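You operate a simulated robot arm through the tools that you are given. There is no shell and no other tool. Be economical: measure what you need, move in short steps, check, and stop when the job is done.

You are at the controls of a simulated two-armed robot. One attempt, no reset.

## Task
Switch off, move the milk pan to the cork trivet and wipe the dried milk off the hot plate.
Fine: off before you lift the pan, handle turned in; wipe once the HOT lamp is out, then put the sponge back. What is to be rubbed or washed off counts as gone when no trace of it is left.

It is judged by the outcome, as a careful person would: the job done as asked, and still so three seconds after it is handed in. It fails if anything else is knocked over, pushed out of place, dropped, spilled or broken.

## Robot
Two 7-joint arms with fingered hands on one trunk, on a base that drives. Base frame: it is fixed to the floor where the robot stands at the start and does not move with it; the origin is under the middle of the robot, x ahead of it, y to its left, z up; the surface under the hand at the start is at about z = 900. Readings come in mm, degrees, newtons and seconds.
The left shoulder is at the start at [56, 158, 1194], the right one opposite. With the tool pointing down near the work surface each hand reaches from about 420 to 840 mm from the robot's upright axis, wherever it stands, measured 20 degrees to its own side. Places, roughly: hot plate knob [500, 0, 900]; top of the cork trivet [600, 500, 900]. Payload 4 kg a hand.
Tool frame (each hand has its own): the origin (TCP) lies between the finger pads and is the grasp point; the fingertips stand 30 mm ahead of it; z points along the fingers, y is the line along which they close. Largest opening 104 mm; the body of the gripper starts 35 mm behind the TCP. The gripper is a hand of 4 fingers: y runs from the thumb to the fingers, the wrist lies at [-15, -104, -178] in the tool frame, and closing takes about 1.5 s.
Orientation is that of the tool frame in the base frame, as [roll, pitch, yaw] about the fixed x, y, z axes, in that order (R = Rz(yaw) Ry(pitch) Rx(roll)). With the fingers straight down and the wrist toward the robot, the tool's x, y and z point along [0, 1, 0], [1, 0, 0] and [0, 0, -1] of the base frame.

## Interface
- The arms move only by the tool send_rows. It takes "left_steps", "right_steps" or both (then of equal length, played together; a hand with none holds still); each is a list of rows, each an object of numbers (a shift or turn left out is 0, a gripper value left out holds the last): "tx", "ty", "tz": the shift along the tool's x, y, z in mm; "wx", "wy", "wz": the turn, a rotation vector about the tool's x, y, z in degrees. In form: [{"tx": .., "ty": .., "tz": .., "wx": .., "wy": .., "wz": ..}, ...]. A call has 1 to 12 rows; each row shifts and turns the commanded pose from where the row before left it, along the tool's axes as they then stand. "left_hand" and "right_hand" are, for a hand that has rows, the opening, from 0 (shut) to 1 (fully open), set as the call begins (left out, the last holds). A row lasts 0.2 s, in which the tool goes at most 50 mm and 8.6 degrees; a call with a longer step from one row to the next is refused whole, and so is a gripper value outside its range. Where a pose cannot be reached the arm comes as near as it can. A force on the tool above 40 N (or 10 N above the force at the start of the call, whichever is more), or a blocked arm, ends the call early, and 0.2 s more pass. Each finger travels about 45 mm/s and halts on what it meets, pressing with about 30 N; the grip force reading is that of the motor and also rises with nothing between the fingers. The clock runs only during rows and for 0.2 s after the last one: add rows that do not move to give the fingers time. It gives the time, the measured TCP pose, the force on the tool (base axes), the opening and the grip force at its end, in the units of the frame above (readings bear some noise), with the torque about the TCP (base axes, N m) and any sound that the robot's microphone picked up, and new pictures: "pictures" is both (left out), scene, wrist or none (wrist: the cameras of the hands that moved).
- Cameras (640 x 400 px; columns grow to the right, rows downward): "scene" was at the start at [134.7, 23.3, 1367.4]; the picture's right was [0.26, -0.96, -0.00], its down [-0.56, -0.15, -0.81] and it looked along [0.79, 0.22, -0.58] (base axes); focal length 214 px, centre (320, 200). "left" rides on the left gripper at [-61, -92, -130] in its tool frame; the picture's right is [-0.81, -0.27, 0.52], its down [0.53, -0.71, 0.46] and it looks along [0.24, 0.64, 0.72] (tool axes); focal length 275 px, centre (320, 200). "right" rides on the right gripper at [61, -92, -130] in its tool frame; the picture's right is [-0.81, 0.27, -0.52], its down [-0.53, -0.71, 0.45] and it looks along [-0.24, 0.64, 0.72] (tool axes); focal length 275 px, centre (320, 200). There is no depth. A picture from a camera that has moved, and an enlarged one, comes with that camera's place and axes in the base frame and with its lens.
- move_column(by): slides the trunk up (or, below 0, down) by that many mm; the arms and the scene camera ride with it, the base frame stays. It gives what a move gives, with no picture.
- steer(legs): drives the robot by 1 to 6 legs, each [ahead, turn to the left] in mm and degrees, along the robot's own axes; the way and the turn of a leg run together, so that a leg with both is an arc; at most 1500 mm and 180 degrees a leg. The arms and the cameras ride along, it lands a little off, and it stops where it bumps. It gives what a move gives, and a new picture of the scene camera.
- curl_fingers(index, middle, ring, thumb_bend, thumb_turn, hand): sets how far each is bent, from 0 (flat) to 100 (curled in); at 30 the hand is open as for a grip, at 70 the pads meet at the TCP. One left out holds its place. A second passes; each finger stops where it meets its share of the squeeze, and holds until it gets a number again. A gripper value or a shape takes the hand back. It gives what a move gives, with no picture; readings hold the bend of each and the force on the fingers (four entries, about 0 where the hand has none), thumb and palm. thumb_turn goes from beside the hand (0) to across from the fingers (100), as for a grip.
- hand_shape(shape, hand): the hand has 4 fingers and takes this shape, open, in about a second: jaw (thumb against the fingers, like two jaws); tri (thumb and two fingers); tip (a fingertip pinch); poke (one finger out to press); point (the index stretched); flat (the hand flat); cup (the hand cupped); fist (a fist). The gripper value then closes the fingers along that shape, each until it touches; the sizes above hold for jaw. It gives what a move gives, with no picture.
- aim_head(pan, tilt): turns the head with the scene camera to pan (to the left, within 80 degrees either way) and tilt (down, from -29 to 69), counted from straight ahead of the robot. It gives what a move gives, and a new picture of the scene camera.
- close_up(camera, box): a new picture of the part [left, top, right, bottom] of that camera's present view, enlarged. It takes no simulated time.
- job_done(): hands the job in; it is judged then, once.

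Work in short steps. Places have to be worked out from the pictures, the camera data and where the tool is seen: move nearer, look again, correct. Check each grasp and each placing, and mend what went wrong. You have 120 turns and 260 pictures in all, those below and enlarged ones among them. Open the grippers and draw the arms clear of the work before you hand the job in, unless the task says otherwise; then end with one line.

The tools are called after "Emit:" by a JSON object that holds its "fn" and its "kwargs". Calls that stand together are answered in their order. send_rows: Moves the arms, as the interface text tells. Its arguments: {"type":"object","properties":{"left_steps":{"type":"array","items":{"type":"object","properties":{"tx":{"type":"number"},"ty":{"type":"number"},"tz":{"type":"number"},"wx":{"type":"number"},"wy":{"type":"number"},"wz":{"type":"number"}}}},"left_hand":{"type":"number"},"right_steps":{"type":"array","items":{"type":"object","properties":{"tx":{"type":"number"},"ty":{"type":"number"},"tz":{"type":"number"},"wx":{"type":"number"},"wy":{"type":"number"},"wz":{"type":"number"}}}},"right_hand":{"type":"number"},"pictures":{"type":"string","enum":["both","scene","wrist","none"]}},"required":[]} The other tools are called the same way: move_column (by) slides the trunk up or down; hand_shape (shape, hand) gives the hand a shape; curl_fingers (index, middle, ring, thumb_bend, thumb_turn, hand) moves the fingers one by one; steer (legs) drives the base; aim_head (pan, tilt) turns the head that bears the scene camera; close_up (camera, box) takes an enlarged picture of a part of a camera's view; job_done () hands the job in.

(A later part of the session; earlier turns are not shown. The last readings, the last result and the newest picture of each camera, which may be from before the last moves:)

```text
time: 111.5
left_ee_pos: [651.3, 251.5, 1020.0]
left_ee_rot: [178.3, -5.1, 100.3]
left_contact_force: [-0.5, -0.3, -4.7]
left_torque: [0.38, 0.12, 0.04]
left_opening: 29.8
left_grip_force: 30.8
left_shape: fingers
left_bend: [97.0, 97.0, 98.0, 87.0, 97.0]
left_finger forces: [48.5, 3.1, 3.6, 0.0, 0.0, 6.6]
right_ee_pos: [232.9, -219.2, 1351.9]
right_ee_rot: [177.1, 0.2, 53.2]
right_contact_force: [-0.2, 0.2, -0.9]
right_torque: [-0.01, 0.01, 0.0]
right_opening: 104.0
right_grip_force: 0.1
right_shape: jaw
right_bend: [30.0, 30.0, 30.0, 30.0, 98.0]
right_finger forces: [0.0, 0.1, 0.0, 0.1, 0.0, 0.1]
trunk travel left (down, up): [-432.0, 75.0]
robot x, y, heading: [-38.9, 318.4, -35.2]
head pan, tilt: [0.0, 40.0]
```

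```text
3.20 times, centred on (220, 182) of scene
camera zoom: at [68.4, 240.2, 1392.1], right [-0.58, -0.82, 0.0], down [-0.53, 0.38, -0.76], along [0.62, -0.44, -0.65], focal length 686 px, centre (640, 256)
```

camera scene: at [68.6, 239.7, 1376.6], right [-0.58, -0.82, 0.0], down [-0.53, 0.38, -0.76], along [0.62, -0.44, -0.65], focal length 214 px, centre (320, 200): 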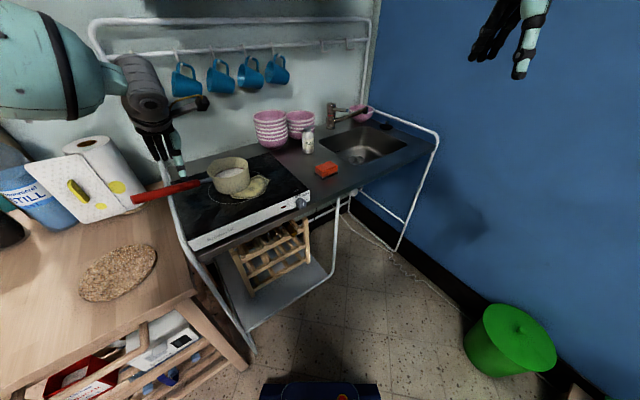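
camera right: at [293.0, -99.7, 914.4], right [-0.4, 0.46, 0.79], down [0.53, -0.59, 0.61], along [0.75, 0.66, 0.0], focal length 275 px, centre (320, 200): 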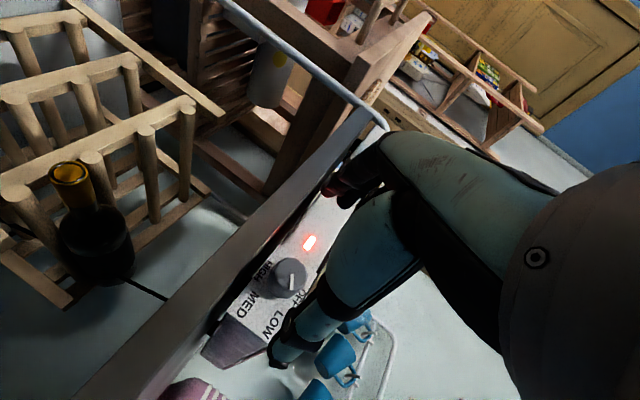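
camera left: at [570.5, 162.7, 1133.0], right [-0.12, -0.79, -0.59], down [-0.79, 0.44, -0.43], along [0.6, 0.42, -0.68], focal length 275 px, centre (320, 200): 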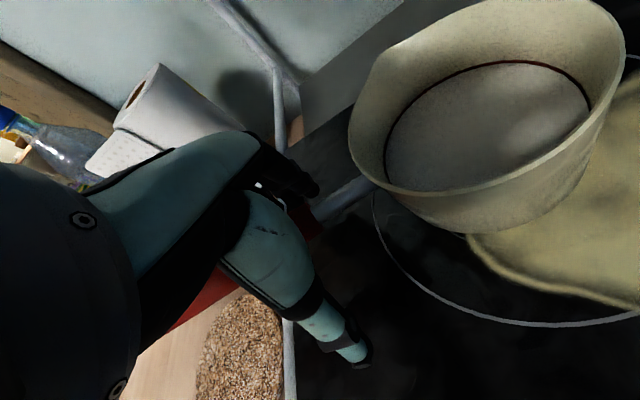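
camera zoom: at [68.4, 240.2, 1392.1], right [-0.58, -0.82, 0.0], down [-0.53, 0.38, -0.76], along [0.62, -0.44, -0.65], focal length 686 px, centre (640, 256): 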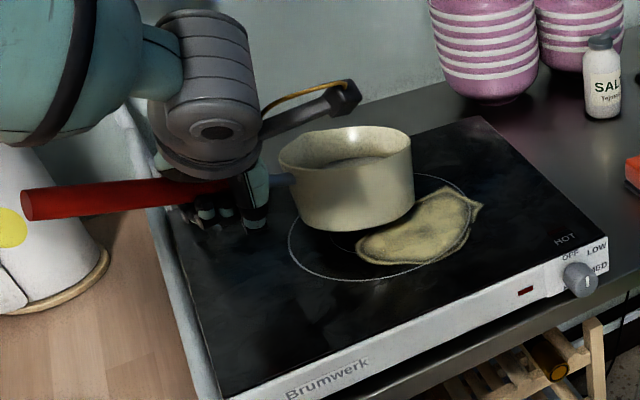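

Excellent: the pan hangs on the hand (4.7 N, 0.38 Nm) and stays almost level. I lift on by 55 mm and look.

Emit:
{"fn": "move_column", "kwargs": {"by": 55}}

Emit:
{"fn": "send_rows", "kwargs": {"left_steps": [{"wy": -1.5}, {"wy": -1.5}, {}]}}

```text
time: 112.4
left_ee_pos: [651.6, 248.9, 1074.2]
left_ee_rot: [178.4, -5.0, 100.3]
left_contact_force: [-0.1, 1.2, -4.0]
left_torque: [0.37, 0.15, -0.01]
left_opening: 29.8
left_grip_force: 31.2
left_shape: fingers
left_bend: [97.0, 97.0, 98.0, 87.0, 97.0]
left_finger forces: [48.2, 3.0, 3.5, 0.1, 0.0, 6.6]
right_ee_pos: [233.6, -219.4, 1407.5]
right_ee_rot: [177.2, 0.1, 53.2]
right_contact_force: [-0.1, 0.1, -0.8]
right_torque: [0.02, -0.03, 0.03]
right_opening: 104.0
right_grip_force: 0.0
right_shape: jaw
right_bend: [30.0, 30.0, 30.0, 30.0, 98.0]
right_finger forces: [0.0, 0.0, 0.0, 0.0, 0.0, 0.0]
trunk travel left (down, up): [-487.0, 20.0]
robot x, y, heading: [-42.3, 320.6, -35.3]
head pan, tilt: [0.0, 40.0]
```

```text
time: 113.2
left_ee_pos: [651.7, 249.0, 1075.6]
left_ee_rot: [178.3, -2.1, 100.2]
left_contact_force: [-0.3, -0.1, -4.3]
left_torque: [0.35, 0.13, 0.01]
left_opening: 30.2
left_grip_force: 30.9
left_shape: fingers
left_bend: [97.0, 97.0, 98.0, 87.0, 97.0]
left_finger forces: [48.3, 3.1, 3.5, 0.0, 0.1, 6.8]
right_ee_pos: [233.5, -220.6, 1407.0]
right_ee_rot: [177.2, 0.1, 53.2]
right_contact_force: [0.3, -0.2, -0.1]
right_torque: [0.04, 0.02, 0.04]
right_opening: 104.2
right_grip_force: 0.0
right_shape: jaw
right_bend: [30.0, 30.0, 30.0, 30.0, 98.0]
right_finger forces: [0.0, 0.0, 0.1, 0.0, 0.1, 0.0]
trunk travel left (down, up): [-487.0, 20.0]
robot x, y, heading: [-45.0, 315.5, -35.3]
head pan, tilt: [0.0, 40.0]
camera scene: at [69.8, 239.1, 1446.9], right [-0.58, -0.82, 0.0], down [-0.53, 0.38, -0.76], along [0.62, -0.44, -0.65], focal length 214 px, centre (320, 200)
camera left: at [570.0, 168.2, 1200.2], right [-0.12, -0.82, -0.55], down [-0.79, 0.42, -0.46], along [0.61, 0.38, -0.7], focal length 275 px, centre (320, 200)
```

scene: 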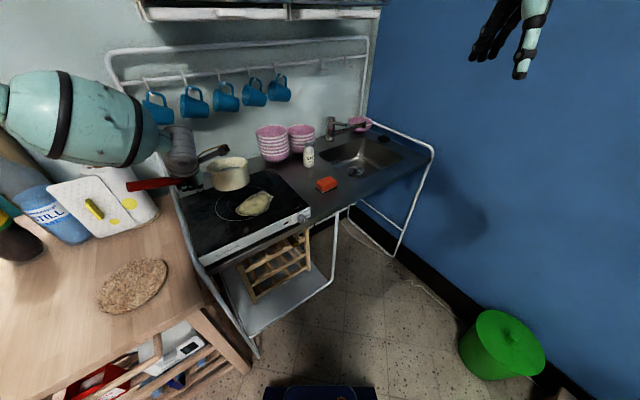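
left: 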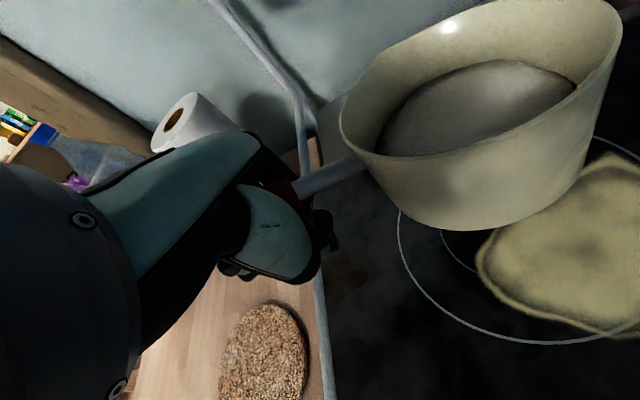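

The pan hangs level and clear, and the HOT lamp is out. I back off and start turning left towards the table side, checking on the way.

Emit:
{"fn": "steer", "kwargs": {"legs": [[-200, 0], [0, 55]]}}

```text
time: 117.7
left_ee_pos: [249.8, 959.5, 1074.5]
left_ee_rot: [178.4, -2.1, 155.3]
left_contact_force: [0.2, 0.1, -3.9]
left_torque: [0.1, 0.4, -0.01]
left_opening: 30.0
left_grip_force: 28.3
left_shape: fingers
left_bend: [97.0, 98.0, 98.0, 87.0, 97.0]
left_finger forces: [44.5, 2.7, 2.8, 0.0, 0.0, 7.3]
right_ee_pos: [393.5, 348.9, 1406.9]
right_ee_rot: [177.2, 0.0, 108.2]
right_contact_force: [0.2, 0.5, -0.1]
right_torque: [-0.01, 0.0, 0.0]
right_opening: 103.9
right_grip_force: 0.1
right_shape: jaw
right_bend: [30.0, 30.0, 30.0, 30.0, 98.0]
right_finger forces: [0.0, 0.1, 0.0, 0.0, 0.1, 0.0]
trunk travel left (down, up): [-487.0, 20.0]
robot x, y, heading: [-199.9, 423.6, 19.6]
head pan, tilt: [0.0, 40.0]
camera scene: at [-72.5, 467.2, 1447.0], right [0.34, -0.94, 0.0], down [-0.62, -0.22, -0.76], along [0.71, 0.26, -0.65], focal length 214 px, centre (320, 200)
```

scene: 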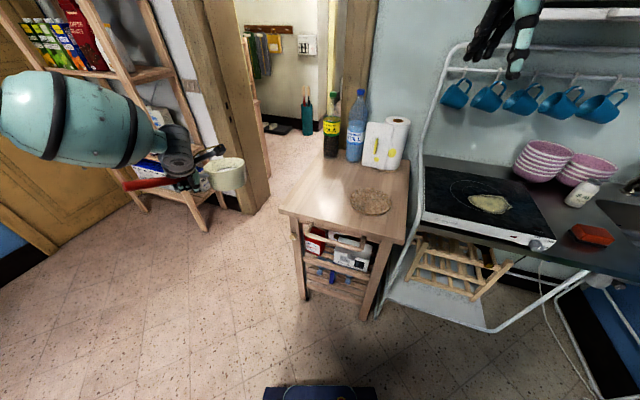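

Pan still steady (4 N). The floor to the left is free (shelf stands at x≥770). I continue: turn, drive to the front-left of the table, and turn to heading about −40°.

Emit:
{"fn": "steer", "kwargs": {"legs": [[0, 57], [505, 0], [0, -117]]}}

```text
time: 120.0
left_ee_pos: [-152.3, 1086.3, 1096.6]
left_ee_rot: [177.0, -0.6, -170.7]
left_contact_force: [-0.5, 0.6, -4.1]
left_torque: [-0.15, 0.39, -0.01]
left_opening: 29.7
left_grip_force: 32.4
left_shape: fingers
left_bend: [97.0, 98.0, 98.0, 87.0, 97.0]
left_finger forces: [47.7, 3.2, 2.6, 0.0, 0.0, 10.0]
right_ee_pos: [304.2, 652.5, 1425.7]
right_ee_rot: [174.8, 0.2, 142.2]
right_contact_force: [0.9, -0.5, -0.3]
right_torque: [0.03, -0.03, -0.01]
right_opening: 103.8
right_grip_force: 0.1
right_shape: jaw
right_bend: [30.0, 30.0, 30.0, 30.0, 97.0]
right_finger forces: [0.0, 0.1, 0.0, 0.0, 0.0, 0.0]
trunk travel left (down, up): [-487.0, 20.0]
robot x, y, heading: [-196.6, 417.9, 54.0]
head pan, tilt: [0.0, 40.0]
stopped in leg 1: the robot was blocked; the commanded pose is now the measured one
camera scene: at [-115.1, 529.3, 1446.8], right [0.81, -0.59, 0.0], down [-0.38, -0.53, -0.76], along [0.44, 0.61, -0.65], focal length 214 px, centre (320, 200)
```

scene: 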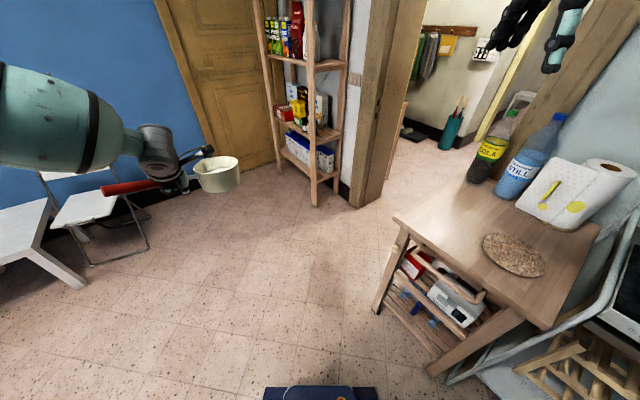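

No obstacle is in sight, and all hands swayed alike; the longer turns seem to trip the limit. The pan is still held level. I go on with gentler legs.

Emit:
{"fn": "steer", "kwargs": {"legs": [[0, 22], [250, 0], [250, 0], [0, -35]]}}

```text
time: 120.8
left_ee_pos: [-176.9, 1065.3, 1109.7]
left_ee_rot: [176.1, 0.6, -170.2]
left_contact_force: [0.0, -1.0, -4.6]
left_torque: [-0.17, 0.39, 0.02]
left_opening: 29.9
left_grip_force: 33.4
left_shape: fingers
left_bend: [97.0, 98.0, 98.0, 87.0, 97.0]
left_finger forces: [50.0, 3.5, 2.5, 0.1, 0.1, 10.3]
right_ee_pos: [278.9, 629.2, 1439.3]
right_ee_rot: [173.2, 0.3, 143.0]
right_contact_force: [-0.3, -0.6, -0.4]
right_torque: [-0.01, 0.0, -0.04]
right_opening: 104.1
right_grip_force: 0.0
right_shape: jaw
right_bend: [30.0, 30.0, 30.0, 30.0, 98.0]
right_finger forces: [0.2, 0.1, 0.1, 0.0, 0.0, 0.0]
trunk travel left (down, up): [-487.0, 20.0]
robot x, y, heading: [-195.0, 418.3, 54.6]
head pan, tilt: [0.0, 40.0]
stopped in leg 1: the robot was blocked; the commanded pose is now the measured one
camera scene: at [-117.8, 530.4, 1446.9], right [0.82, -0.58, 0.0], down [-0.38, -0.53, -0.76], along [0.44, 0.62, -0.65], focal length 214 px, centre (320, 200)
```

scene: 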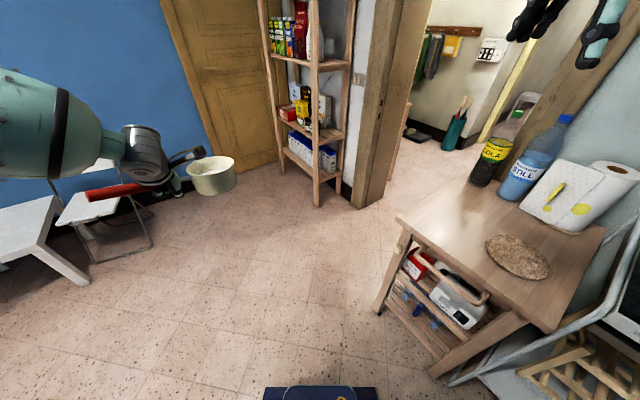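

Blocked again at heading 54. I look around the robot for what stands in the way.

Emit:
{"fn": "aim_head", "kwargs": {"pan": 80, "tilt": 45}}

Emit:
{"fn": "aim_head", "kwargs": {"pan": -80, "tilt": 45}}

```text
time: 122.3
left_ee_pos: [-175.8, 1064.0, 1110.8]
left_ee_rot: [176.1, 0.6, -170.2]
left_contact_force: [0.1, -0.6, -4.4]
left_torque: [-0.14, 0.39, 0.01]
left_opening: 29.9
left_grip_force: 33.0
left_shape: fingers
left_bend: [97.0, 98.0, 98.0, 87.0, 97.0]
left_finger forces: [49.7, 3.5, 2.6, 0.1, 0.0, 10.0]
right_ee_pos: [278.7, 626.8, 1438.0]
right_ee_rot: [173.3, 0.2, 143.0]
right_contact_force: [-0.2, -0.5, 0.3]
right_torque: [0.01, -0.03, 0.02]
right_opening: 103.8
right_grip_force: 0.0
right_shape: jaw
right_bend: [30.0, 30.0, 30.0, 30.0, 98.0]
right_finger forces: [0.1, 0.1, 0.0, 0.1, 0.1, 0.0]
trunk travel left (down, up): [-487.0, 20.0]
robot x, y, heading: [-195.4, 416.8, 55.1]
head pan, tilt: [80.0, 45.0]
camera scene: at [-224.2, 516.7, 1440.8], right [0.71, 0.7, -0.01], down [0.49, -0.51, -0.71], along [-0.5, 0.49, -0.71], focal length 214 px, centre (320, 200)
```

scene: 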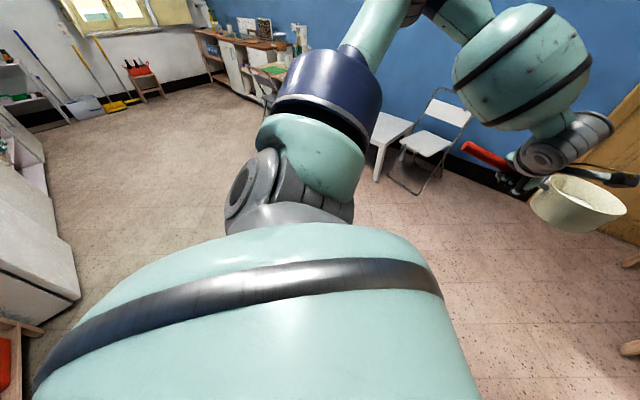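

```text
time: 124.8
left_ee_pos: [-175.9, 1063.6, 1110.1]
left_ee_rot: [176.0, 0.6, -170.1]
left_contact_force: [-0.1, -0.1, -5.2]
left_torque: [-0.14, 0.38, 0.0]
left_opening: 30.1
left_grip_force: 32.6
left_shape: fingers
left_bend: [97.0, 98.0, 98.0, 87.0, 97.0]
left_finger forces: [49.8, 3.5, 2.5, 0.0, 0.0, 9.9]
right_ee_pos: [279.8, 628.7, 1437.0]
right_ee_rot: [173.4, 0.2, 143.1]
right_contact_force: [0.1, 0.4, -1.0]
right_torque: [-0.03, 0.0, 0.01]
right_opening: 104.0
right_grip_force: 0.0
right_shape: jaw
right_bend: [30.0, 30.0, 30.0, 30.0, 98.0]
right_finger forces: [0.0, 0.0, 0.0, 0.0, 0.1, 0.0]
trunk travel left (down, up): [-487.0, 20.0]
robot x, y, heading: [-196.4, 416.4, 54.7]
head pan, tilt: [-80.0, 45.0]
camera scene: at [-93.2, 424.9, 1440.7], right [-0.43, -0.9, 0.01], down [-0.65, 0.29, -0.71], along [0.63, -0.31, -0.71], focal length 214 px, centre (320, 200)
```

scene: 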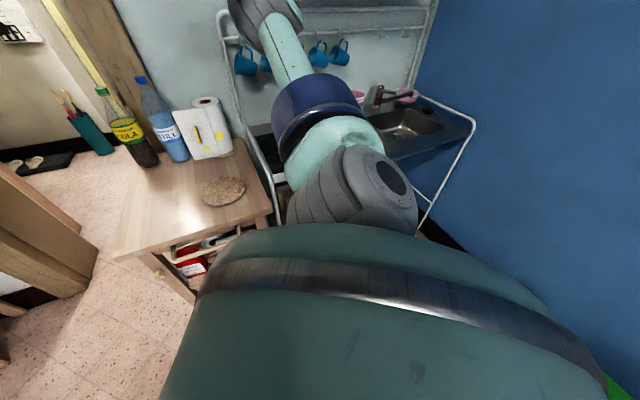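

Nothing near is visible. I try driving straight along the present heading, which leads to the front of the table anyway.

Emit:
{"fn": "steer", "kwargs": {"legs": [[150, 0]]}}

```text
time: 126.2
left_ee_pos: [-84.1, 1187.3, 1109.8]
left_ee_rot: [176.1, 0.6, -170.4]
left_contact_force: [0.3, 1.5, -5.1]
left_torque: [-0.17, 0.36, 0.0]
left_opening: 29.9
left_grip_force: 32.8
left_shape: fingers
left_bend: [97.0, 98.0, 98.0, 87.0, 97.0]
left_finger forces: [49.4, 3.5, 2.4, 0.0, 0.1, 9.7]
right_ee_pos: [368.9, 748.2, 1437.9]
right_ee_rot: [173.2, 0.2, 142.6]
right_contact_force: [-0.4, 0.1, 0.8]
right_torque: [-0.01, 0.03, 0.0]
right_opening: 103.9
right_grip_force: 0.1
right_shape: jaw
right_bend: [30.0, 30.0, 30.0, 30.0, 98.0]
right_finger forces: [0.1, 0.0, 0.0, 0.1, 0.1, 0.0]
trunk travel left (down, up): [-487.0, 20.0]
robot x, y, heading: [-110.3, 540.2, 54.4]
head pan, tilt: [-80.0, 45.0]
camera scene: at [-7.8, 544.1, 1440.8], right [-0.43, -0.9, 0.01], down [-0.64, 0.3, -0.71], along [0.63, -0.31, -0.71], focal length 214 px, centre (320, 200)
```

scene: 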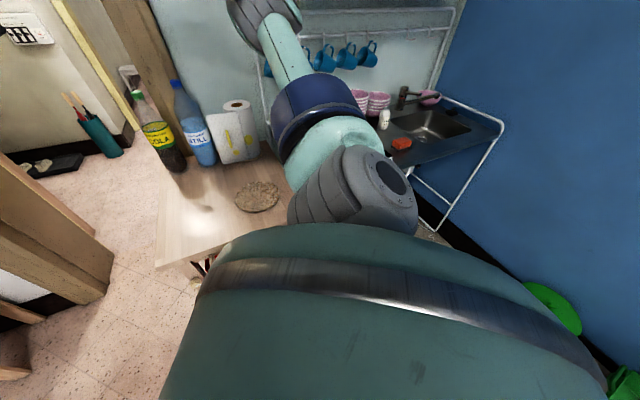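

Straight driving works. I go 200 mm more and then turn right in small legs.

Emit:
{"fn": "steer", "kwargs": {"legs": [[190, 0], [0, -25], [0, -25]]}}

```text
time: 126.9
left_ee_pos: [-102.5, 1159.5, 1123.7]
left_ee_rot: [175.1, 1.7, -170.6]
left_contact_force: [0.7, 0.1, -4.4]
left_torque: [-0.18, 0.4, 0.07]
left_opening: 29.7
left_grip_force: 34.3
left_shape: fingers
left_bend: [97.0, 97.0, 98.0, 87.0, 97.0]
left_finger forces: [50.4, 3.6, 2.6, 0.1, 0.0, 10.8]
right_ee_pos: [342.9, 712.2, 1452.3]
right_ee_rot: [171.0, 0.4, 142.5]
right_contact_force: [0.8, -0.3, -0.7]
right_torque: [0.01, 0.02, -0.02]
right_opening: 104.0
right_grip_force: 0.1
right_shape: jaw
right_bend: [30.0, 30.0, 30.0, 30.0, 98.0]
right_finger forces: [0.1, 0.0, 0.0, 0.1, 0.0, 0.0]
trunk travel left (down, up): [-487.0, 20.0]
robot x, y, heading: [-109.2, 543.8, 54.4]
head pan, tilt: [-80.0, 45.0]
stopped in leg 1: the robot was blocked; the commanded pose is now the measured one
camera scene: at [-2.6, 551.8, 1440.6], right [-0.43, -0.9, 0.02], down [-0.64, 0.3, -0.71], along [0.63, -0.31, -0.71], focal length 214 px, centre (320, 200)
```

scene: 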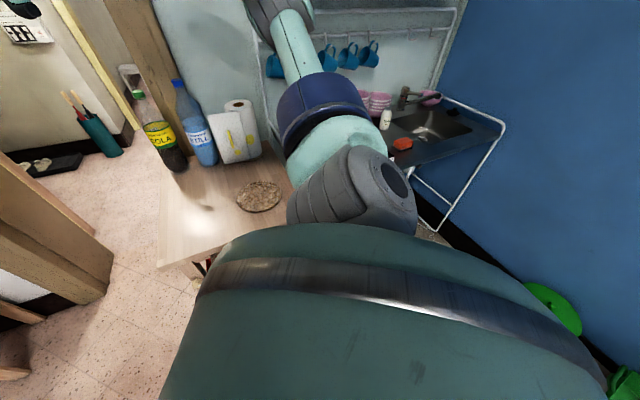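

The right hand has crept close and high to the head with each stop; that may be what trips the drive. I move it out and down to a freer pose.

Emit:
{"fn": "send_rows", "kwargs": {"right_steps": [{"ty": 25, "tz": 38, "wx": 2}, {"ty": 25, "tz": 38, "wx": 2}, {"ty": 25, "tz": 38, "wx": 2}, {"ty": 25, "tz": 38, "wx": 2}, {"tz": 30, "wx": 1}, {}], "pictures": "none"}}

Emit:
{"fn": "aim_head", "kwargs": {"pan": 0, "tilt": 40}}

Emit:
{"fn": "steer", "kwargs": {"legs": [[100, 0]]}}

```text
time: 128.3
left_ee_pos: [-104.5, 1158.1, 1126.8]
left_ee_rot: [174.9, 1.9, -170.6]
left_contact_force: [-0.4, 0.2, -3.7]
left_torque: [-0.15, 0.36, 0.0]
left_opening: 30.0
left_grip_force: 33.6
left_shape: fingers
left_bend: [97.0, 97.0, 98.0, 87.0, 97.0]
left_finger forces: [49.9, 3.7, 2.6, 0.0, 0.0, 10.6]
right_ee_pos: [412.0, 801.5, 1283.1]
right_ee_rot: [179.9, 0.3, 142.5]
right_contact_force: [-0.8, -0.7, 0.0]
right_torque: [0.0, 0.0, -0.01]
right_opening: 104.0
right_grip_force: 0.2
right_shape: jaw
right_bend: [30.0, 30.0, 30.0, 30.0, 98.0]
right_finger forces: [0.0, 0.0, 0.0, 0.0, 0.0, 0.1]
trunk travel left (down, up): [-487.0, 20.0]
robot x, y, heading: [-107.0, 543.8, 54.4]
head pan, tilt: [-80.0, 45.0]
```

```text
time: 129.8
left_ee_pos: [-102.9, 1158.4, 1125.5]
left_ee_rot: [174.9, 1.9, -170.7]
left_contact_force: [0.8, 0.5, -3.7]
left_torque: [-0.12, 0.35, 0.04]
left_opening: 29.6
left_grip_force: 33.9
left_shape: fingers
left_bend: [97.0, 97.0, 98.0, 87.0, 97.0]
left_finger forces: [49.9, 3.6, 2.5, 0.0, 0.0, 10.5]
right_ee_pos: [413.3, 801.8, 1282.8]
right_ee_rot: [-179.9, 0.2, 142.5]
right_contact_force: [0.5, 0.3, -0.5]
right_torque: [-0.01, 0.01, -0.01]
right_opening: 103.9
right_grip_force: 0.1
right_shape: jaw
right_bend: [30.0, 30.0, 30.0, 30.0, 98.0]
right_finger forces: [0.1, 0.1, 0.0, 0.0, 0.0, 0.1]
trunk travel left (down, up): [-487.0, 20.0]
robot x, y, heading: [-107.2, 544.2, 54.8]
head pan, tilt: [0.0, 40.0]
camera scene: at [-27.8, 654.1, 1447.0], right [0.81, -0.58, 0.0], down [-0.38, -0.53, -0.76], along [0.44, 0.62, -0.65], focal length 214 px, centre (320, 200)
```

scene: 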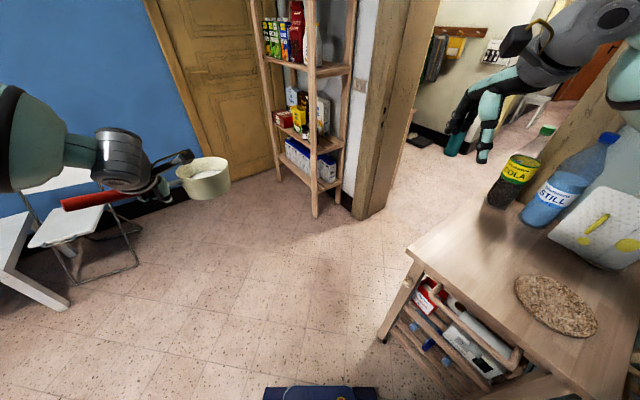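

```text
time: 130.9
left_ee_pos: [-56.2, 1226.2, 1132.3]
left_ee_rot: [174.4, 2.4, -170.5]
left_contact_force: [0.1, 0.2, -5.1]
left_torque: [-0.15, 0.37, -0.03]
left_opening: 29.9
left_grip_force: 32.4
left_shape: fingers
left_bend: [97.0, 97.0, 98.0, 87.0, 97.0]
left_finger forces: [49.5, 3.5, 2.5, 0.1, 0.0, 10.4]
right_ee_pos: [461.0, 868.5, 1290.0]
right_ee_rot: [179.3, 0.1, 142.7]
right_contact_force: [0.7, 1.2, 0.0]
right_torque: [-0.04, 0.01, 0.03]
right_opening: 103.9
right_grip_force: 0.1
right_shape: jaw
right_bend: [30.0, 30.0, 30.0, 30.0, 98.0]
right_finger forces: [0.1, 0.0, 0.0, 0.1, 0.0, 0.0]
trunk travel left (down, up): [-487.0, 20.0]
robot x, y, heading: [-52.1, 624.5, 54.7]
head pan, tilt: [0.0, 40.0]
camera scene: at [12.2, 710.6, 1449.4], right [0.81, -0.58, 0.0], down [-0.37, -0.52, -0.77], along [0.45, 0.63, -0.64], focal length 214 px, centre (320, 200)
```

scene: 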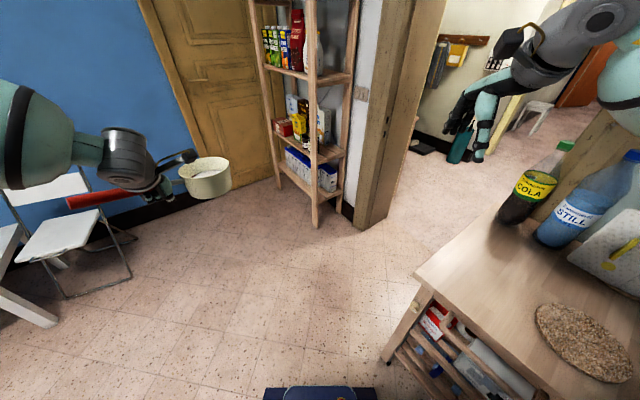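

That worked, though the torso leans back slightly with each start. I turn right in gentle 16° legs from here.

Emit:
{"fn": "steer", "kwargs": {"legs": [[0, -16], [0, -16], [0, -16]]}}

```text
time: 134.5
left_ee_pos: [403.8, 1032.9, 1127.3]
left_ee_rot: [174.8, 2.1, 141.2]
left_contact_force: [0.3, 0.3, -4.5]
left_torque: [0.15, 0.37, 0.01]
left_opening: 29.8
left_grip_force: 31.5
left_shape: fingers
left_bend: [97.0, 97.0, 98.0, 87.0, 97.0]
left_finger forces: [47.0, 3.2, 2.3, 0.0, 0.0, 10.3]
right_ee_pos: [483.5, 409.0, 1285.3]
right_ee_rot: [179.8, 0.3, 94.6]
right_contact_force: [-0.1, 0.2, 0.6]
right_torque: [-0.02, 0.01, -0.01]
right_opening: 104.1
right_grip_force: 0.0
right_shape: jaw
right_bend: [30.0, 30.0, 30.0, 30.0, 98.0]
right_finger forces: [0.1, 0.0, 0.1, 0.0, 0.1, 0.0]
trunk travel left (down, up): [-487.0, 20.0]
robot x, y, heading: [-53.6, 633.0, 6.7]
head pan, tilt: [0.0, 40.0]
camera scene: at [85.1, 648.0, 1446.9], right [0.11, -0.99, 0.0], down [-0.65, -0.07, -0.76], along [0.75, 0.08, -0.65], focal length 214 px, centre (320, 200)
```

scene: 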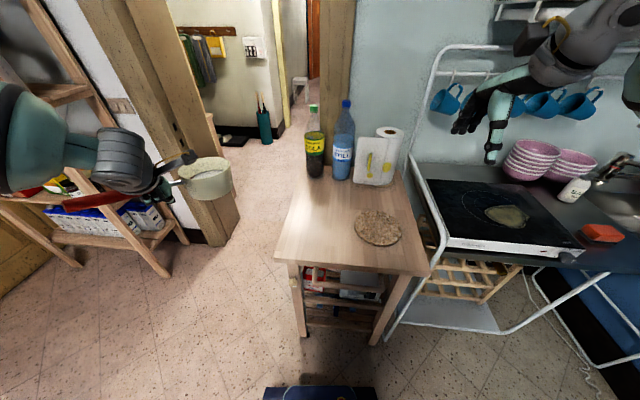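

Smooth. I continue the same way to heading about −40°.

Emit:
{"fn": "steer", "kwargs": {"legs": [[0, -16], [0, -16], [0, -15]]}}

```text
time: 135.7
left_ee_pos: [420.6, 957.4, 1143.6]
left_ee_rot: [173.5, 3.6, 132.3]
left_contact_force: [-0.1, -1.2, -4.3]
left_torque: [0.22, 0.37, -0.02]
left_opening: 29.7
left_grip_force: 33.7
left_shape: fingers
left_bend: [97.0, 97.0, 98.0, 87.0, 97.0]
left_finger forces: [49.2, 4.0, 3.0, 0.1, 0.1, 11.6]
right_ee_pos: [397.7, 330.6, 1301.4]
right_ee_rot: [177.6, 0.5, 85.7]
right_contact_force: [0.3, -0.3, -0.6]
right_torque: [0.02, 0.01, -0.01]
right_opening: 103.9
right_grip_force: 0.0
right_shape: jaw
right_bend: [30.0, 30.0, 30.0, 30.0, 98.0]
right_finger forces: [0.0, 0.0, 0.1, 0.1, 0.0, 0.1]
trunk travel left (down, up): [-487.0, 20.0]
robot x, y, heading: [-49.8, 630.1, -2.4]
head pan, tilt: [0.0, 40.0]
stopped in leg 1: the robot was blocked; the commanded pose is now the measured one
camera scene: at [88.0, 626.6, 1446.7], right [-0.04, -1.0, 0.0], down [-0.65, 0.03, -0.76], along [0.75, -0.03, -0.66], focal length 214 px, centre (320, 200)
```

scene: 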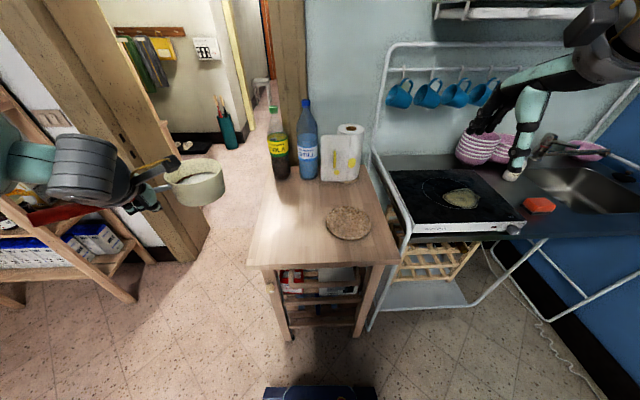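

Blocked again after 9°. I straighten the left hand's tilt from the torso lean, move it outward a bit, and then try a single small turn.

Emit:
{"fn": "send_rows", "kwargs": {"left_steps": [{"wx": 2, "ty": 15}, {"wx": 2, "ty": 15}, {"wx": 1.5, "wy": 2, "ty": 15}, {"wy": 2, "ty": 15}, {"ty": 10}, {}], "pictures": "wrist"}}

Emit:
{"fn": "steer", "kwargs": {"legs": [[0, -14]]}}

```text
time: 137.1
left_ee_pos: [469.8, 1003.6, 1149.2]
left_ee_rot: [178.9, -0.2, 132.4]
left_contact_force: [-0.2, 0.6, -4.8]
left_torque: [0.2, 0.36, -0.01]
left_opening: 29.7
left_grip_force: 33.3
left_shape: fingers
left_bend: [97.0, 97.0, 98.0, 87.0, 97.0]
left_finger forces: [48.7, 4.0, 3.2, 0.1, 0.1, 10.8]
right_ee_pos: [395.3, 331.7, 1302.8]
right_ee_rot: [177.6, 0.4, 85.6]
right_contact_force: [0.6, -0.2, 0.4]
right_torque: [0.01, -0.01, 0.01]
right_opening: 103.5
right_grip_force: 0.0
right_shape: jaw
right_bend: [30.0, 30.0, 30.0, 30.0, 98.0]
right_finger forces: [0.0, 0.0, 0.1, 0.0, 0.1, 0.0]
trunk travel left (down, up): [-487.0, 20.0]
robot x, y, heading: [-51.6, 633.6, -2.3]
head pan, tilt: [0.0, 40.0]
camera left: at [441.1, 894.2, 1277.1], right [0.35, -0.77, -0.53], down [-0.88, -0.08, -0.47], along [0.32, 0.63, -0.71], focal length 275 px, centre (320, 200)
```

left: 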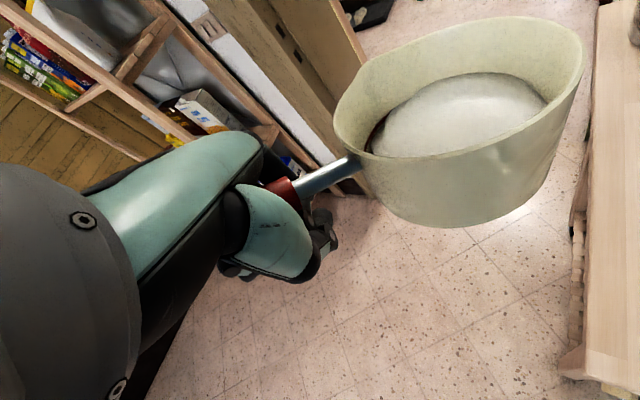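

```text
time: 138.1
left_ee_pos: [477.0, 953.1, 1160.6]
left_ee_rot: [177.9, 0.9, 126.6]
left_contact_force: [-1.2, -0.1, -4.2]
left_torque: [0.25, 0.36, -0.03]
left_opening: 29.7
left_grip_force: 33.4
left_shape: fingers
left_bend: [97.0, 97.0, 97.0, 87.0, 96.0]
left_finger forces: [48.7, 3.9, 3.2, 0.1, 0.0, 11.0]
right_ee_pos: [333.5, 293.2, 1312.3]
right_ee_rot: [176.1, 0.6, 80.0]
right_contact_force: [0.4, 0.5, 0.0]
right_torque: [-0.03, 0.03, 0.01]
right_opening: 104.1
right_grip_force: 0.0
right_shape: jaw
right_bend: [30.0, 30.0, 30.0, 30.0, 98.0]
right_finger forces: [0.0, 0.0, 0.0, 0.0, 0.1, 0.0]
trunk travel left (down, up): [-487.0, 20.0]
robot x, y, heading: [-53.0, 634.1, -8.3]
head pan, tilt: [0.0, 40.0]
stopped in leg 1: the robot was blocked; the commanded pose is now the measured one
camera scene: at [85.4, 613.9, 1446.9], right [-0.14, -0.99, 0.0], down [-0.65, 0.09, -0.76], along [0.75, -0.11, -0.65], focal length 214 px, centre (320, 200)
```

scene: 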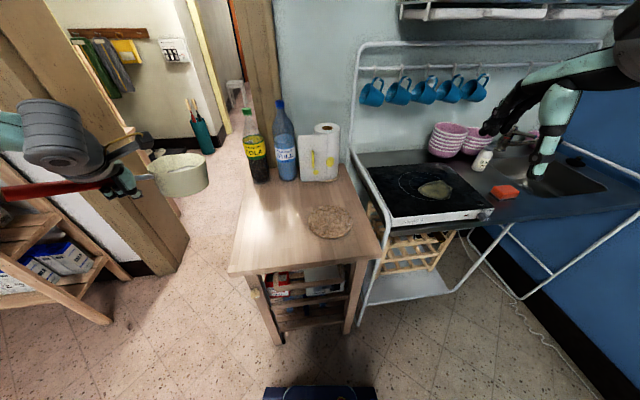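

The drive keeps balking, but from here the trivet is already within the left arm's reach (radius ≈ 690 mm). I swing the pan in with the arm, turning the handle inward on the way; first half.

Emit:
{"fn": "send_rows", "kwargs": {"left_steps": [{"tx": -39.7, "ty": -7.1, "tz": 2, "wz": 6.6, "wx": 1}, {"tx": -40.3, "ty": -2.5, "wz": 6.6, "wx": 1}, {"tx": -40.3, "ty": 2.2, "wz": 6.6}, {"tx": -39.8, "ty": 6.8, "wz": 6.6}, {"tx": -38.7, "ty": 11.3, "wz": 6.6}, {}]}}

```text
time: 139.5
left_ee_pos: [567.8, 774.9, 1159.2]
left_ee_rot: [179.6, 0.4, 93.6]
left_contact_force: [0.7, 0.1, -5.0]
left_torque: [0.36, 0.15, -0.02]
left_opening: 29.8
left_grip_force: 32.6
left_shape: fingers
left_bend: [98.0, 97.0, 97.0, 87.0, 96.0]
left_finger forces: [46.7, 3.7, 3.1, 0.0, 0.1, 10.4]
right_ee_pos: [332.6, 293.4, 1313.1]
right_ee_rot: [176.1, 0.5, 80.1]
right_contact_force: [-0.7, 0.0, 0.4]
right_torque: [-0.05, 0.01, -0.02]
right_opening: 103.8
right_grip_force: 0.0
right_shape: jaw
right_bend: [30.0, 30.0, 30.0, 30.0, 98.0]
right_finger forces: [0.0, 0.1, 0.0, 0.1, 0.1, 0.1]
trunk travel left (down, up): [-487.0, 20.0]
robot x, y, heading: [-47.5, 635.7, -7.8]
head pan, tilt: [0.0, 40.0]
camera scene: at [83.6, 614.4, 1447.1], right [-0.14, -0.99, 0.0], down [-0.65, 0.09, -0.76], along [0.75, -0.11, -0.65], focal length 214 px, centre (320, 200)
camera left: at [479.1, 708.4, 1289.7], right [-0.22, -0.83, -0.51], down [-0.74, 0.48, -0.46], along [0.63, 0.28, -0.72], focal length 275 px, centre (320, 200)
```

scene: 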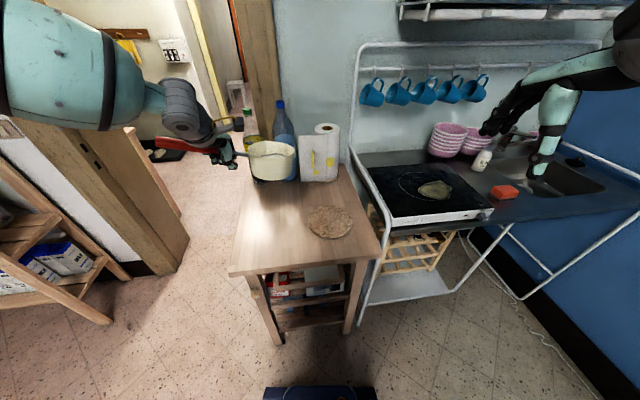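
left: 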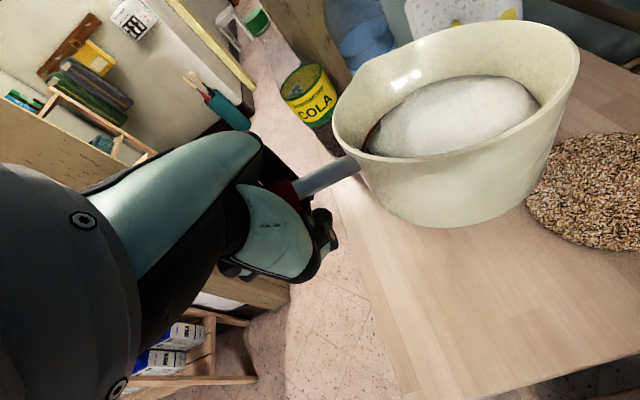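

Right on track, nothing touched. Trivet refined to about [598, 500]; second half of the swing brings the pan over it with the handle at 60°.

Emit:
{"fn": "send_rows", "kwargs": {"left_steps": [{"tx": -35.4, "ty": 15.4, "wz": 6.6}, {"tx": -33.4, "ty": 19.4, "wz": 6.6}, {"tx": -31, "ty": 23.1, "wz": 6.6}, {"tx": -28.1, "ty": 26.5, "wz": 6.6}, {"tx": -24.9, "ty": 29.5, "wz": 6.6}, {}]}}

```text
time: 140.9
left_ee_pos: [607.6, 666.2, 1173.4]
left_ee_rot: [179.4, 0.2, 60.6]
left_contact_force: [0.8, -0.2, -4.6]
left_torque: [0.34, -0.1, 0.01]
left_opening: 29.6
left_grip_force: 32.2
left_shape: fingers
left_bend: [98.0, 97.0, 97.0, 87.0, 96.0]
left_finger forces: [46.3, 3.8, 3.2, 0.0, 0.0, 10.5]
left hand out of reach, approached as far as the arm can: row 3, 4, 5
right_ee_pos: [333.2, 291.4, 1312.9]
right_ee_rot: [176.2, 0.5, 79.9]
right_contact_force: [-0.1, 0.6, -0.3]
right_torque: [-0.02, 0.01, 0.02]
right_opening: 103.9
right_grip_force: 0.0
right_shape: jaw
right_bend: [30.0, 30.0, 30.0, 30.0, 98.0]
right_finger forces: [0.1, 0.0, 0.0, 0.0, 0.1, 0.1]
trunk travel left (down, up): [-487.0, 20.0]
robot x, y, heading: [-51.3, 637.0, -8.1]
head pan, tilt: [0.0, 40.0]
camera scene: at [84.5, 613.8, 1447.0], right [-0.14, -0.99, 0.0], down [-0.65, 0.09, -0.76], along [0.75, -0.11, -0.65], focal length 214 px, centre (320, 200)
camera left: at [496.5, 658.9, 1302.4], right [-0.63, -0.57, -0.52], down [-0.36, 0.81, -0.46], along [0.69, -0.11, -0.72], focal length 275 px, centre (320, 200)
```

scene: 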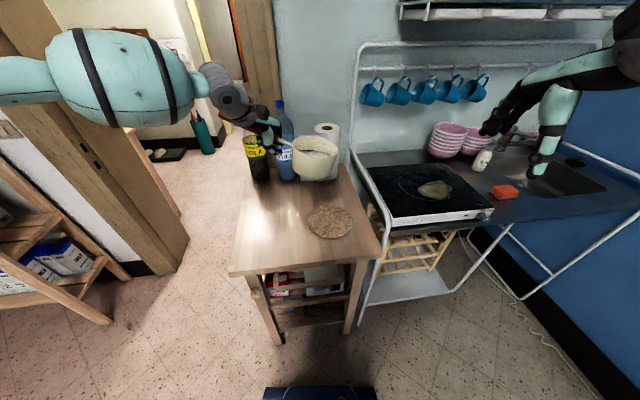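
left: 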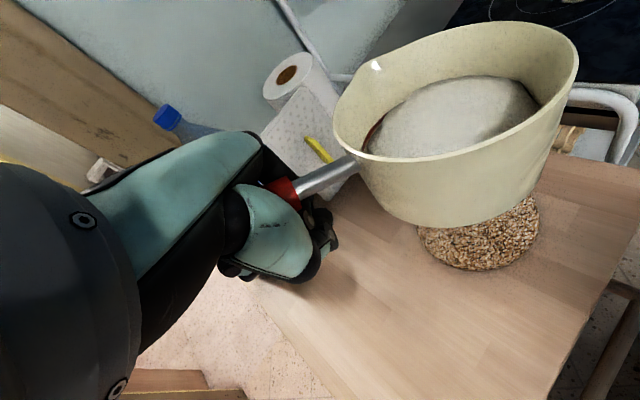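

The yaw is right at 60°; the position lags because the arm is high. I descend 140 mm while moving the last 80 mm over the trivet.

Emit:
{"fn": "send_rows", "kwargs": {"left_steps": [{"tz": 30}, {"tz": 30}, {"tz": 26, "tx": -6, "ty": 14.5}, {"tz": 26, "tx": -6, "ty": 14.5}, {"tz": 26, "tx": -6, "ty": 14.5}, {"tx": -6, "ty": 14.5}, {"tx": -6, "ty": 14.5}, {}]}}

```text
time: 142.7
left_ee_pos: [590.2, 685.1, 1082.3]
left_ee_rot: [179.4, 0.1, 60.7]
left_contact_force: [0.3, 0.0, -4.4]
left_torque: [0.36, -0.08, 0.0]
left_opening: 29.6
left_grip_force: 32.0
left_shape: fingers
left_bend: [98.0, 97.0, 97.0, 87.0, 96.0]
left_finger forces: [45.4, 3.8, 3.5, 0.0, 0.0, 10.7]
left hand out of reach, approached as far as the arm can: row 1, 2, 3, 4, 5, 6, 7
right_ee_pos: [332.6, 293.8, 1312.9]
right_ee_rot: [176.1, 0.5, 79.9]
right_contact_force: [-0.4, -0.5, -0.1]
right_torque: [-0.02, -0.01, -0.01]
right_opening: 103.9
right_grip_force: 0.0
right_shape: jaw
right_bend: [30.0, 30.0, 30.0, 30.0, 98.0]
right_finger forces: [0.1, 0.0, 0.0, 0.0, 0.0, 0.0]
trunk travel left (down, up): [-487.0, 20.0]
robot x, y, heading: [-47.0, 633.0, -8.0]
head pan, tilt: [0.0, 40.0]
camera scene: at [84.5, 613.7, 1447.0], right [-0.14, -0.99, 0.0], down [-0.65, 0.09, -0.76], along [0.75, -0.11, -0.65], focal length 214 px, centre (320, 200)
camera left: at [480.5, 677.6, 1211.8], right [-0.63, -0.58, -0.52], down [-0.36, 0.81, -0.46], along [0.69, -0.11, -0.72], focal length 275 px, centre (320, 200)
```

scene: 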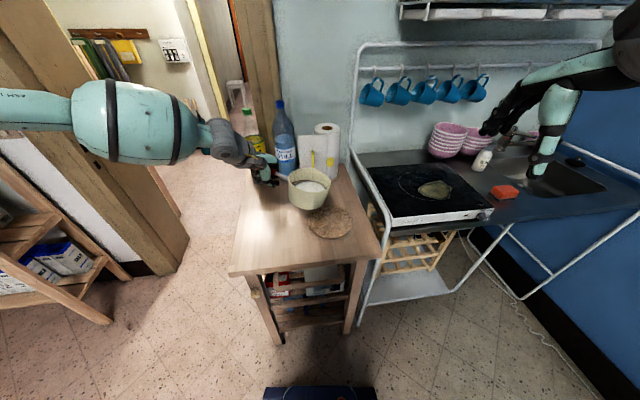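
left: 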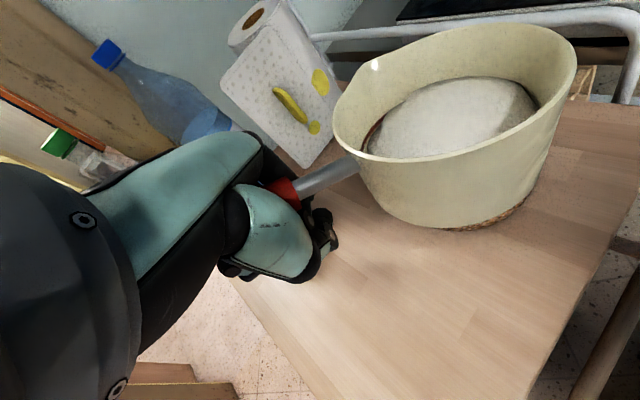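

The wrist is at its limit for this yaw, so I let the base help: turn 8° right and drive 75 mm ahead.

Emit:
{"fn": "steer", "kwargs": {"legs": [[0, -8], [75, 0]]}}

```text
time: 144.4
left_ee_pos: [649.2, 582.4, 1091.2]
left_ee_rot: [178.6, -0.1, 53.0]
left_contact_force: [0.5, 0.2, -3.8]
left_torque: [0.36, -0.08, 0.0]
left_opening: 29.5
left_grip_force: 31.2
left_shape: fingers
left_bend: [98.0, 97.0, 97.0, 87.0, 96.0]
left_finger forces: [44.8, 3.7, 3.2, 0.0, 0.1, 10.6]
right_ee_pos: [341.0, 228.5, 1318.4]
right_ee_rot: [175.3, 0.4, 72.3]
right_contact_force: [0.0, -0.2, -0.1]
right_torque: [0.05, 0.02, -0.02]
right_opening: 104.1
right_grip_force: 0.1
right_shape: jaw
right_bend: [30.0, 30.0, 30.0, 30.0, 98.0]
right_finger forces: [0.1, 0.0, 0.0, 0.0, 0.1, 0.0]
trunk travel left (down, up): [-487.0, 20.0]
robot x, y, heading: [22.2, 612.3, -15.5]
head pan, tilt: [0.0, 40.0]
camera scene: at [127.6, 582.8, 1449.2], right [-0.27, -0.96, 0.0], down [-0.62, 0.17, -0.77], along [0.74, -0.21, -0.64], focal length 214 px, centre (320, 200)
```

scene: 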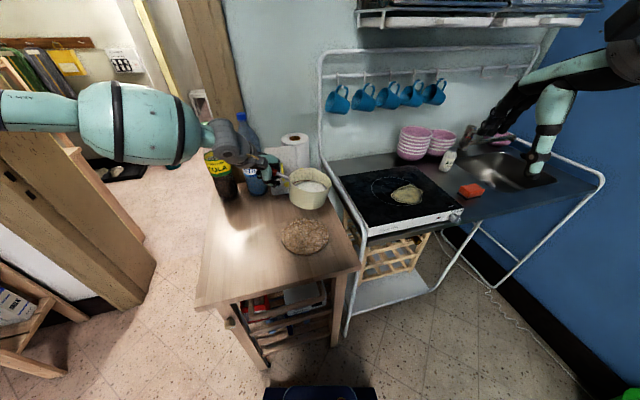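

It worked: the pan is now at about [578, 488], the trivet at [596, 501]. I lower the trunk 100 mm and check with the wrist camera.

Emit:
{"fn": "move_column", "kwargs": {"by": -100}}

Emit:
{"fn": "send_rows", "kwargs": {"left_steps": [{"tx": 11, "ty": 4}, {"tx": 11, "ty": 4}, {}]}}

```text
time: 145.7
left_ee_pos: [652.7, 583.0, 989.1]
left_ee_rot: [178.8, 0.0, 52.9]
left_contact_force: [0.5, 0.0, -4.9]
left_torque: [0.34, -0.14, 0.0]
left_opening: 29.5
left_grip_force: 31.8
left_shape: fingers
left_bend: [98.0, 97.0, 97.0, 87.0, 96.0]
left_finger forces: [45.3, 3.9, 3.5, 0.1, 0.1, 10.8]
right_ee_pos: [344.1, 226.8, 1215.3]
right_ee_rot: [175.7, 0.5, 72.2]
right_contact_force: [0.0, 0.8, 0.0]
right_torque: [0.0, -0.02, 0.0]
right_opening: 104.1
right_grip_force: 0.0
right_shape: jaw
right_bend: [30.0, 30.0, 30.0, 30.0, 98.0]
right_finger forces: [0.0, 0.0, 0.0, 0.1, 0.0, 0.0]
trunk travel left (down, up): [-387.0, 120.0]
robot x, y, heading: [17.4, 609.6, -15.2]
head pan, tilt: [0.0, 40.0]
```

```text
time: 146.5
left_ee_pos: [673.4, 596.2, 987.1]
left_ee_rot: [179.0, 0.0, 52.9]
left_contact_force: [0.1, 0.0, -5.0]
left_torque: [0.41, -0.13, 0.04]
left_opening: 29.7
left_grip_force: 32.5
left_shape: fingers
left_bend: [98.0, 97.0, 97.0, 87.0, 96.0]
left_finger forces: [45.4, 3.9, 3.5, 0.1, 0.0, 10.9]
right_ee_pos: [346.9, 226.2, 1215.0]
right_ee_rot: [175.7, 0.6, 72.3]
right_contact_force: [0.3, 0.5, -0.7]
right_torque: [0.01, 0.0, 0.01]
right_opening: 104.1
right_grip_force: 0.1
right_shape: jaw
right_bend: [30.0, 30.0, 30.0, 30.0, 98.0]
right_finger forces: [0.0, 0.0, 0.1, 0.0, 0.0, 0.1]
trunk travel left (down, up): [-387.0, 120.0]
robot x, y, heading: [20.0, 614.2, -15.5]
head pan, tilt: [0.0, 40.0]
camera scene: at [151.5, 576.3, 1346.1], right [-0.27, -0.96, 0.0], down [-0.63, 0.17, -0.76], along [0.73, -0.2, -0.65], focal length 214 px, centre (320, 200)
camera left: at [563.5, 603.3, 1115.9], right [-0.7, -0.49, -0.52], down [-0.24, 0.85, -0.47], along [0.67, -0.2, -0.71], focal length 275 px, centre (320, 200)
```

scene: 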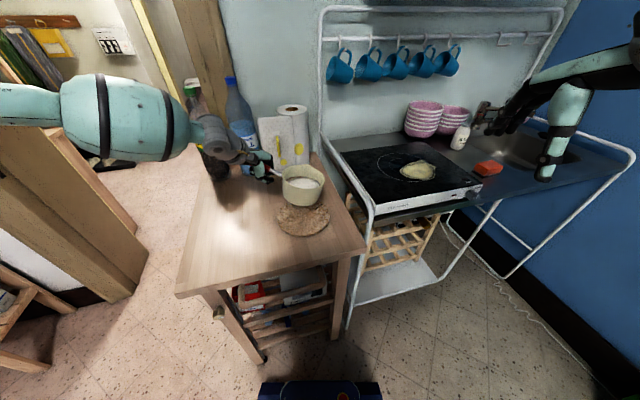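
left: 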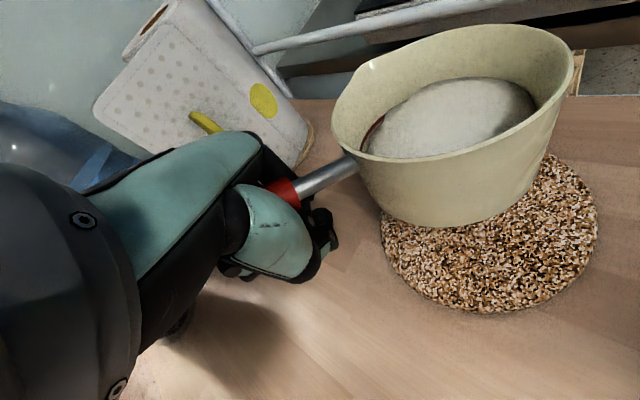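

Pan is about 18 mm too far ahead (x) of the trivet centre. I correct and lower by the trunk in steps.

Emit:
{"fn": "send_rows", "kwargs": {"left_steps": [{"tx": -5.5, "ty": -7.2}, {"tx": -5.5, "ty": -7.2}, {}], "pictures": "none"}}

Emit:
{"fn": "move_column", "kwargs": {"by": -32}}

Emit:
{"fn": "close_up", "kwargs": {"camera": "left", "box": [200, 0, 640, 340]}}

Emit:
{"fn": "close_up", "kwargs": {"camera": "scene", "box": [190, 110, 390, 235]}}

```text
time: 147.3
left_ee_pos: [655.5, 594.0, 986.9]
left_ee_rot: [179.0, 0.0, 52.9]
left_contact_force: [-0.9, -0.2, -5.1]
left_torque: [0.37, -0.12, -0.02]
left_opening: 29.4
left_grip_force: 31.5
left_shape: fingers
left_bend: [98.0, 97.0, 97.0, 87.0, 96.0]
left_finger forces: [45.2, 3.8, 3.4, 0.1, 0.0, 10.9]
right_ee_pos: [347.2, 227.0, 1214.7]
right_ee_rot: [175.6, 0.5, 72.3]
right_contact_force: [0.0, 0.3, 0.4]
right_torque: [-0.03, 0.0, 0.02]
right_opening: 104.0
right_grip_force: 0.1
right_shape: jaw
right_bend: [30.0, 30.0, 30.0, 30.0, 98.0]
right_finger forces: [0.0, 0.1, 0.0, 0.0, 0.1, 0.0]
trunk travel left (down, up): [-387.0, 120.0]
robot x, y, heading: [21.4, 614.1, -15.5]
head pan, tilt: [0.0, 40.0]
```

```text
time: 148.1
left_ee_pos: [655.3, 594.7, 954.9]
left_ee_rot: [178.9, 0.0, 52.9]
left_contact_force: [-0.7, 0.7, -4.3]
left_torque: [0.34, -0.11, 0.02]
left_opening: 29.4
left_grip_force: 32.3
left_shape: fingers
left_bend: [98.0, 97.0, 97.0, 87.0, 96.0]
left_finger forces: [45.1, 3.9, 3.4, 0.1, 0.0, 10.9]
right_ee_pos: [347.1, 227.4, 1183.6]
right_ee_rot: [175.6, 0.4, 72.2]
right_contact_force: [0.4, 0.4, 0.8]
right_torque: [0.01, -0.04, -0.01]
right_opening: 104.1
right_grip_force: 0.0
right_shape: jaw
right_bend: [30.0, 30.0, 30.0, 30.0, 98.0]
right_finger forces: [0.0, 0.1, 0.0, 0.0, 0.0, 0.1]
trunk travel left (down, up): [-355.0, 152.0]
robot x, y, heading: [16.8, 613.9, -15.6]
head pan, tilt: [0.0, 40.0]
```

```text
1.18 times, centred on (420, 170) of left
camera zoom: at [544.9, 602.8, 1083.4], right [-0.7, -0.49, -0.52], down [-0.24, 0.85, -0.47], along [0.67, -0.2, -0.71], focal length 324 px, centre (202, 235)
```

zoom: 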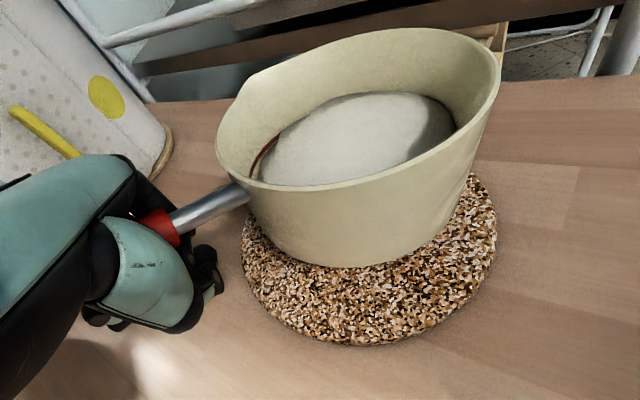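

```text
3.20 times, centred on (290, 172) of scene
camera zoom: at [149.9, 576.9, 1313.9], right [-0.27, -0.96, 0.0], down [-0.63, 0.17, -0.76], along [0.73, -0.2, -0.65], focal length 686 px, centre (416, 288)
```

zoom: 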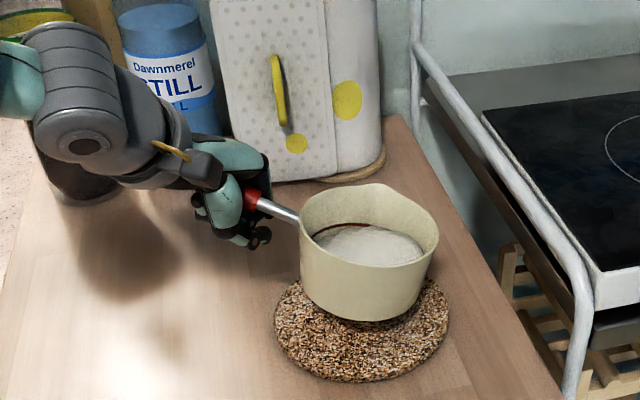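

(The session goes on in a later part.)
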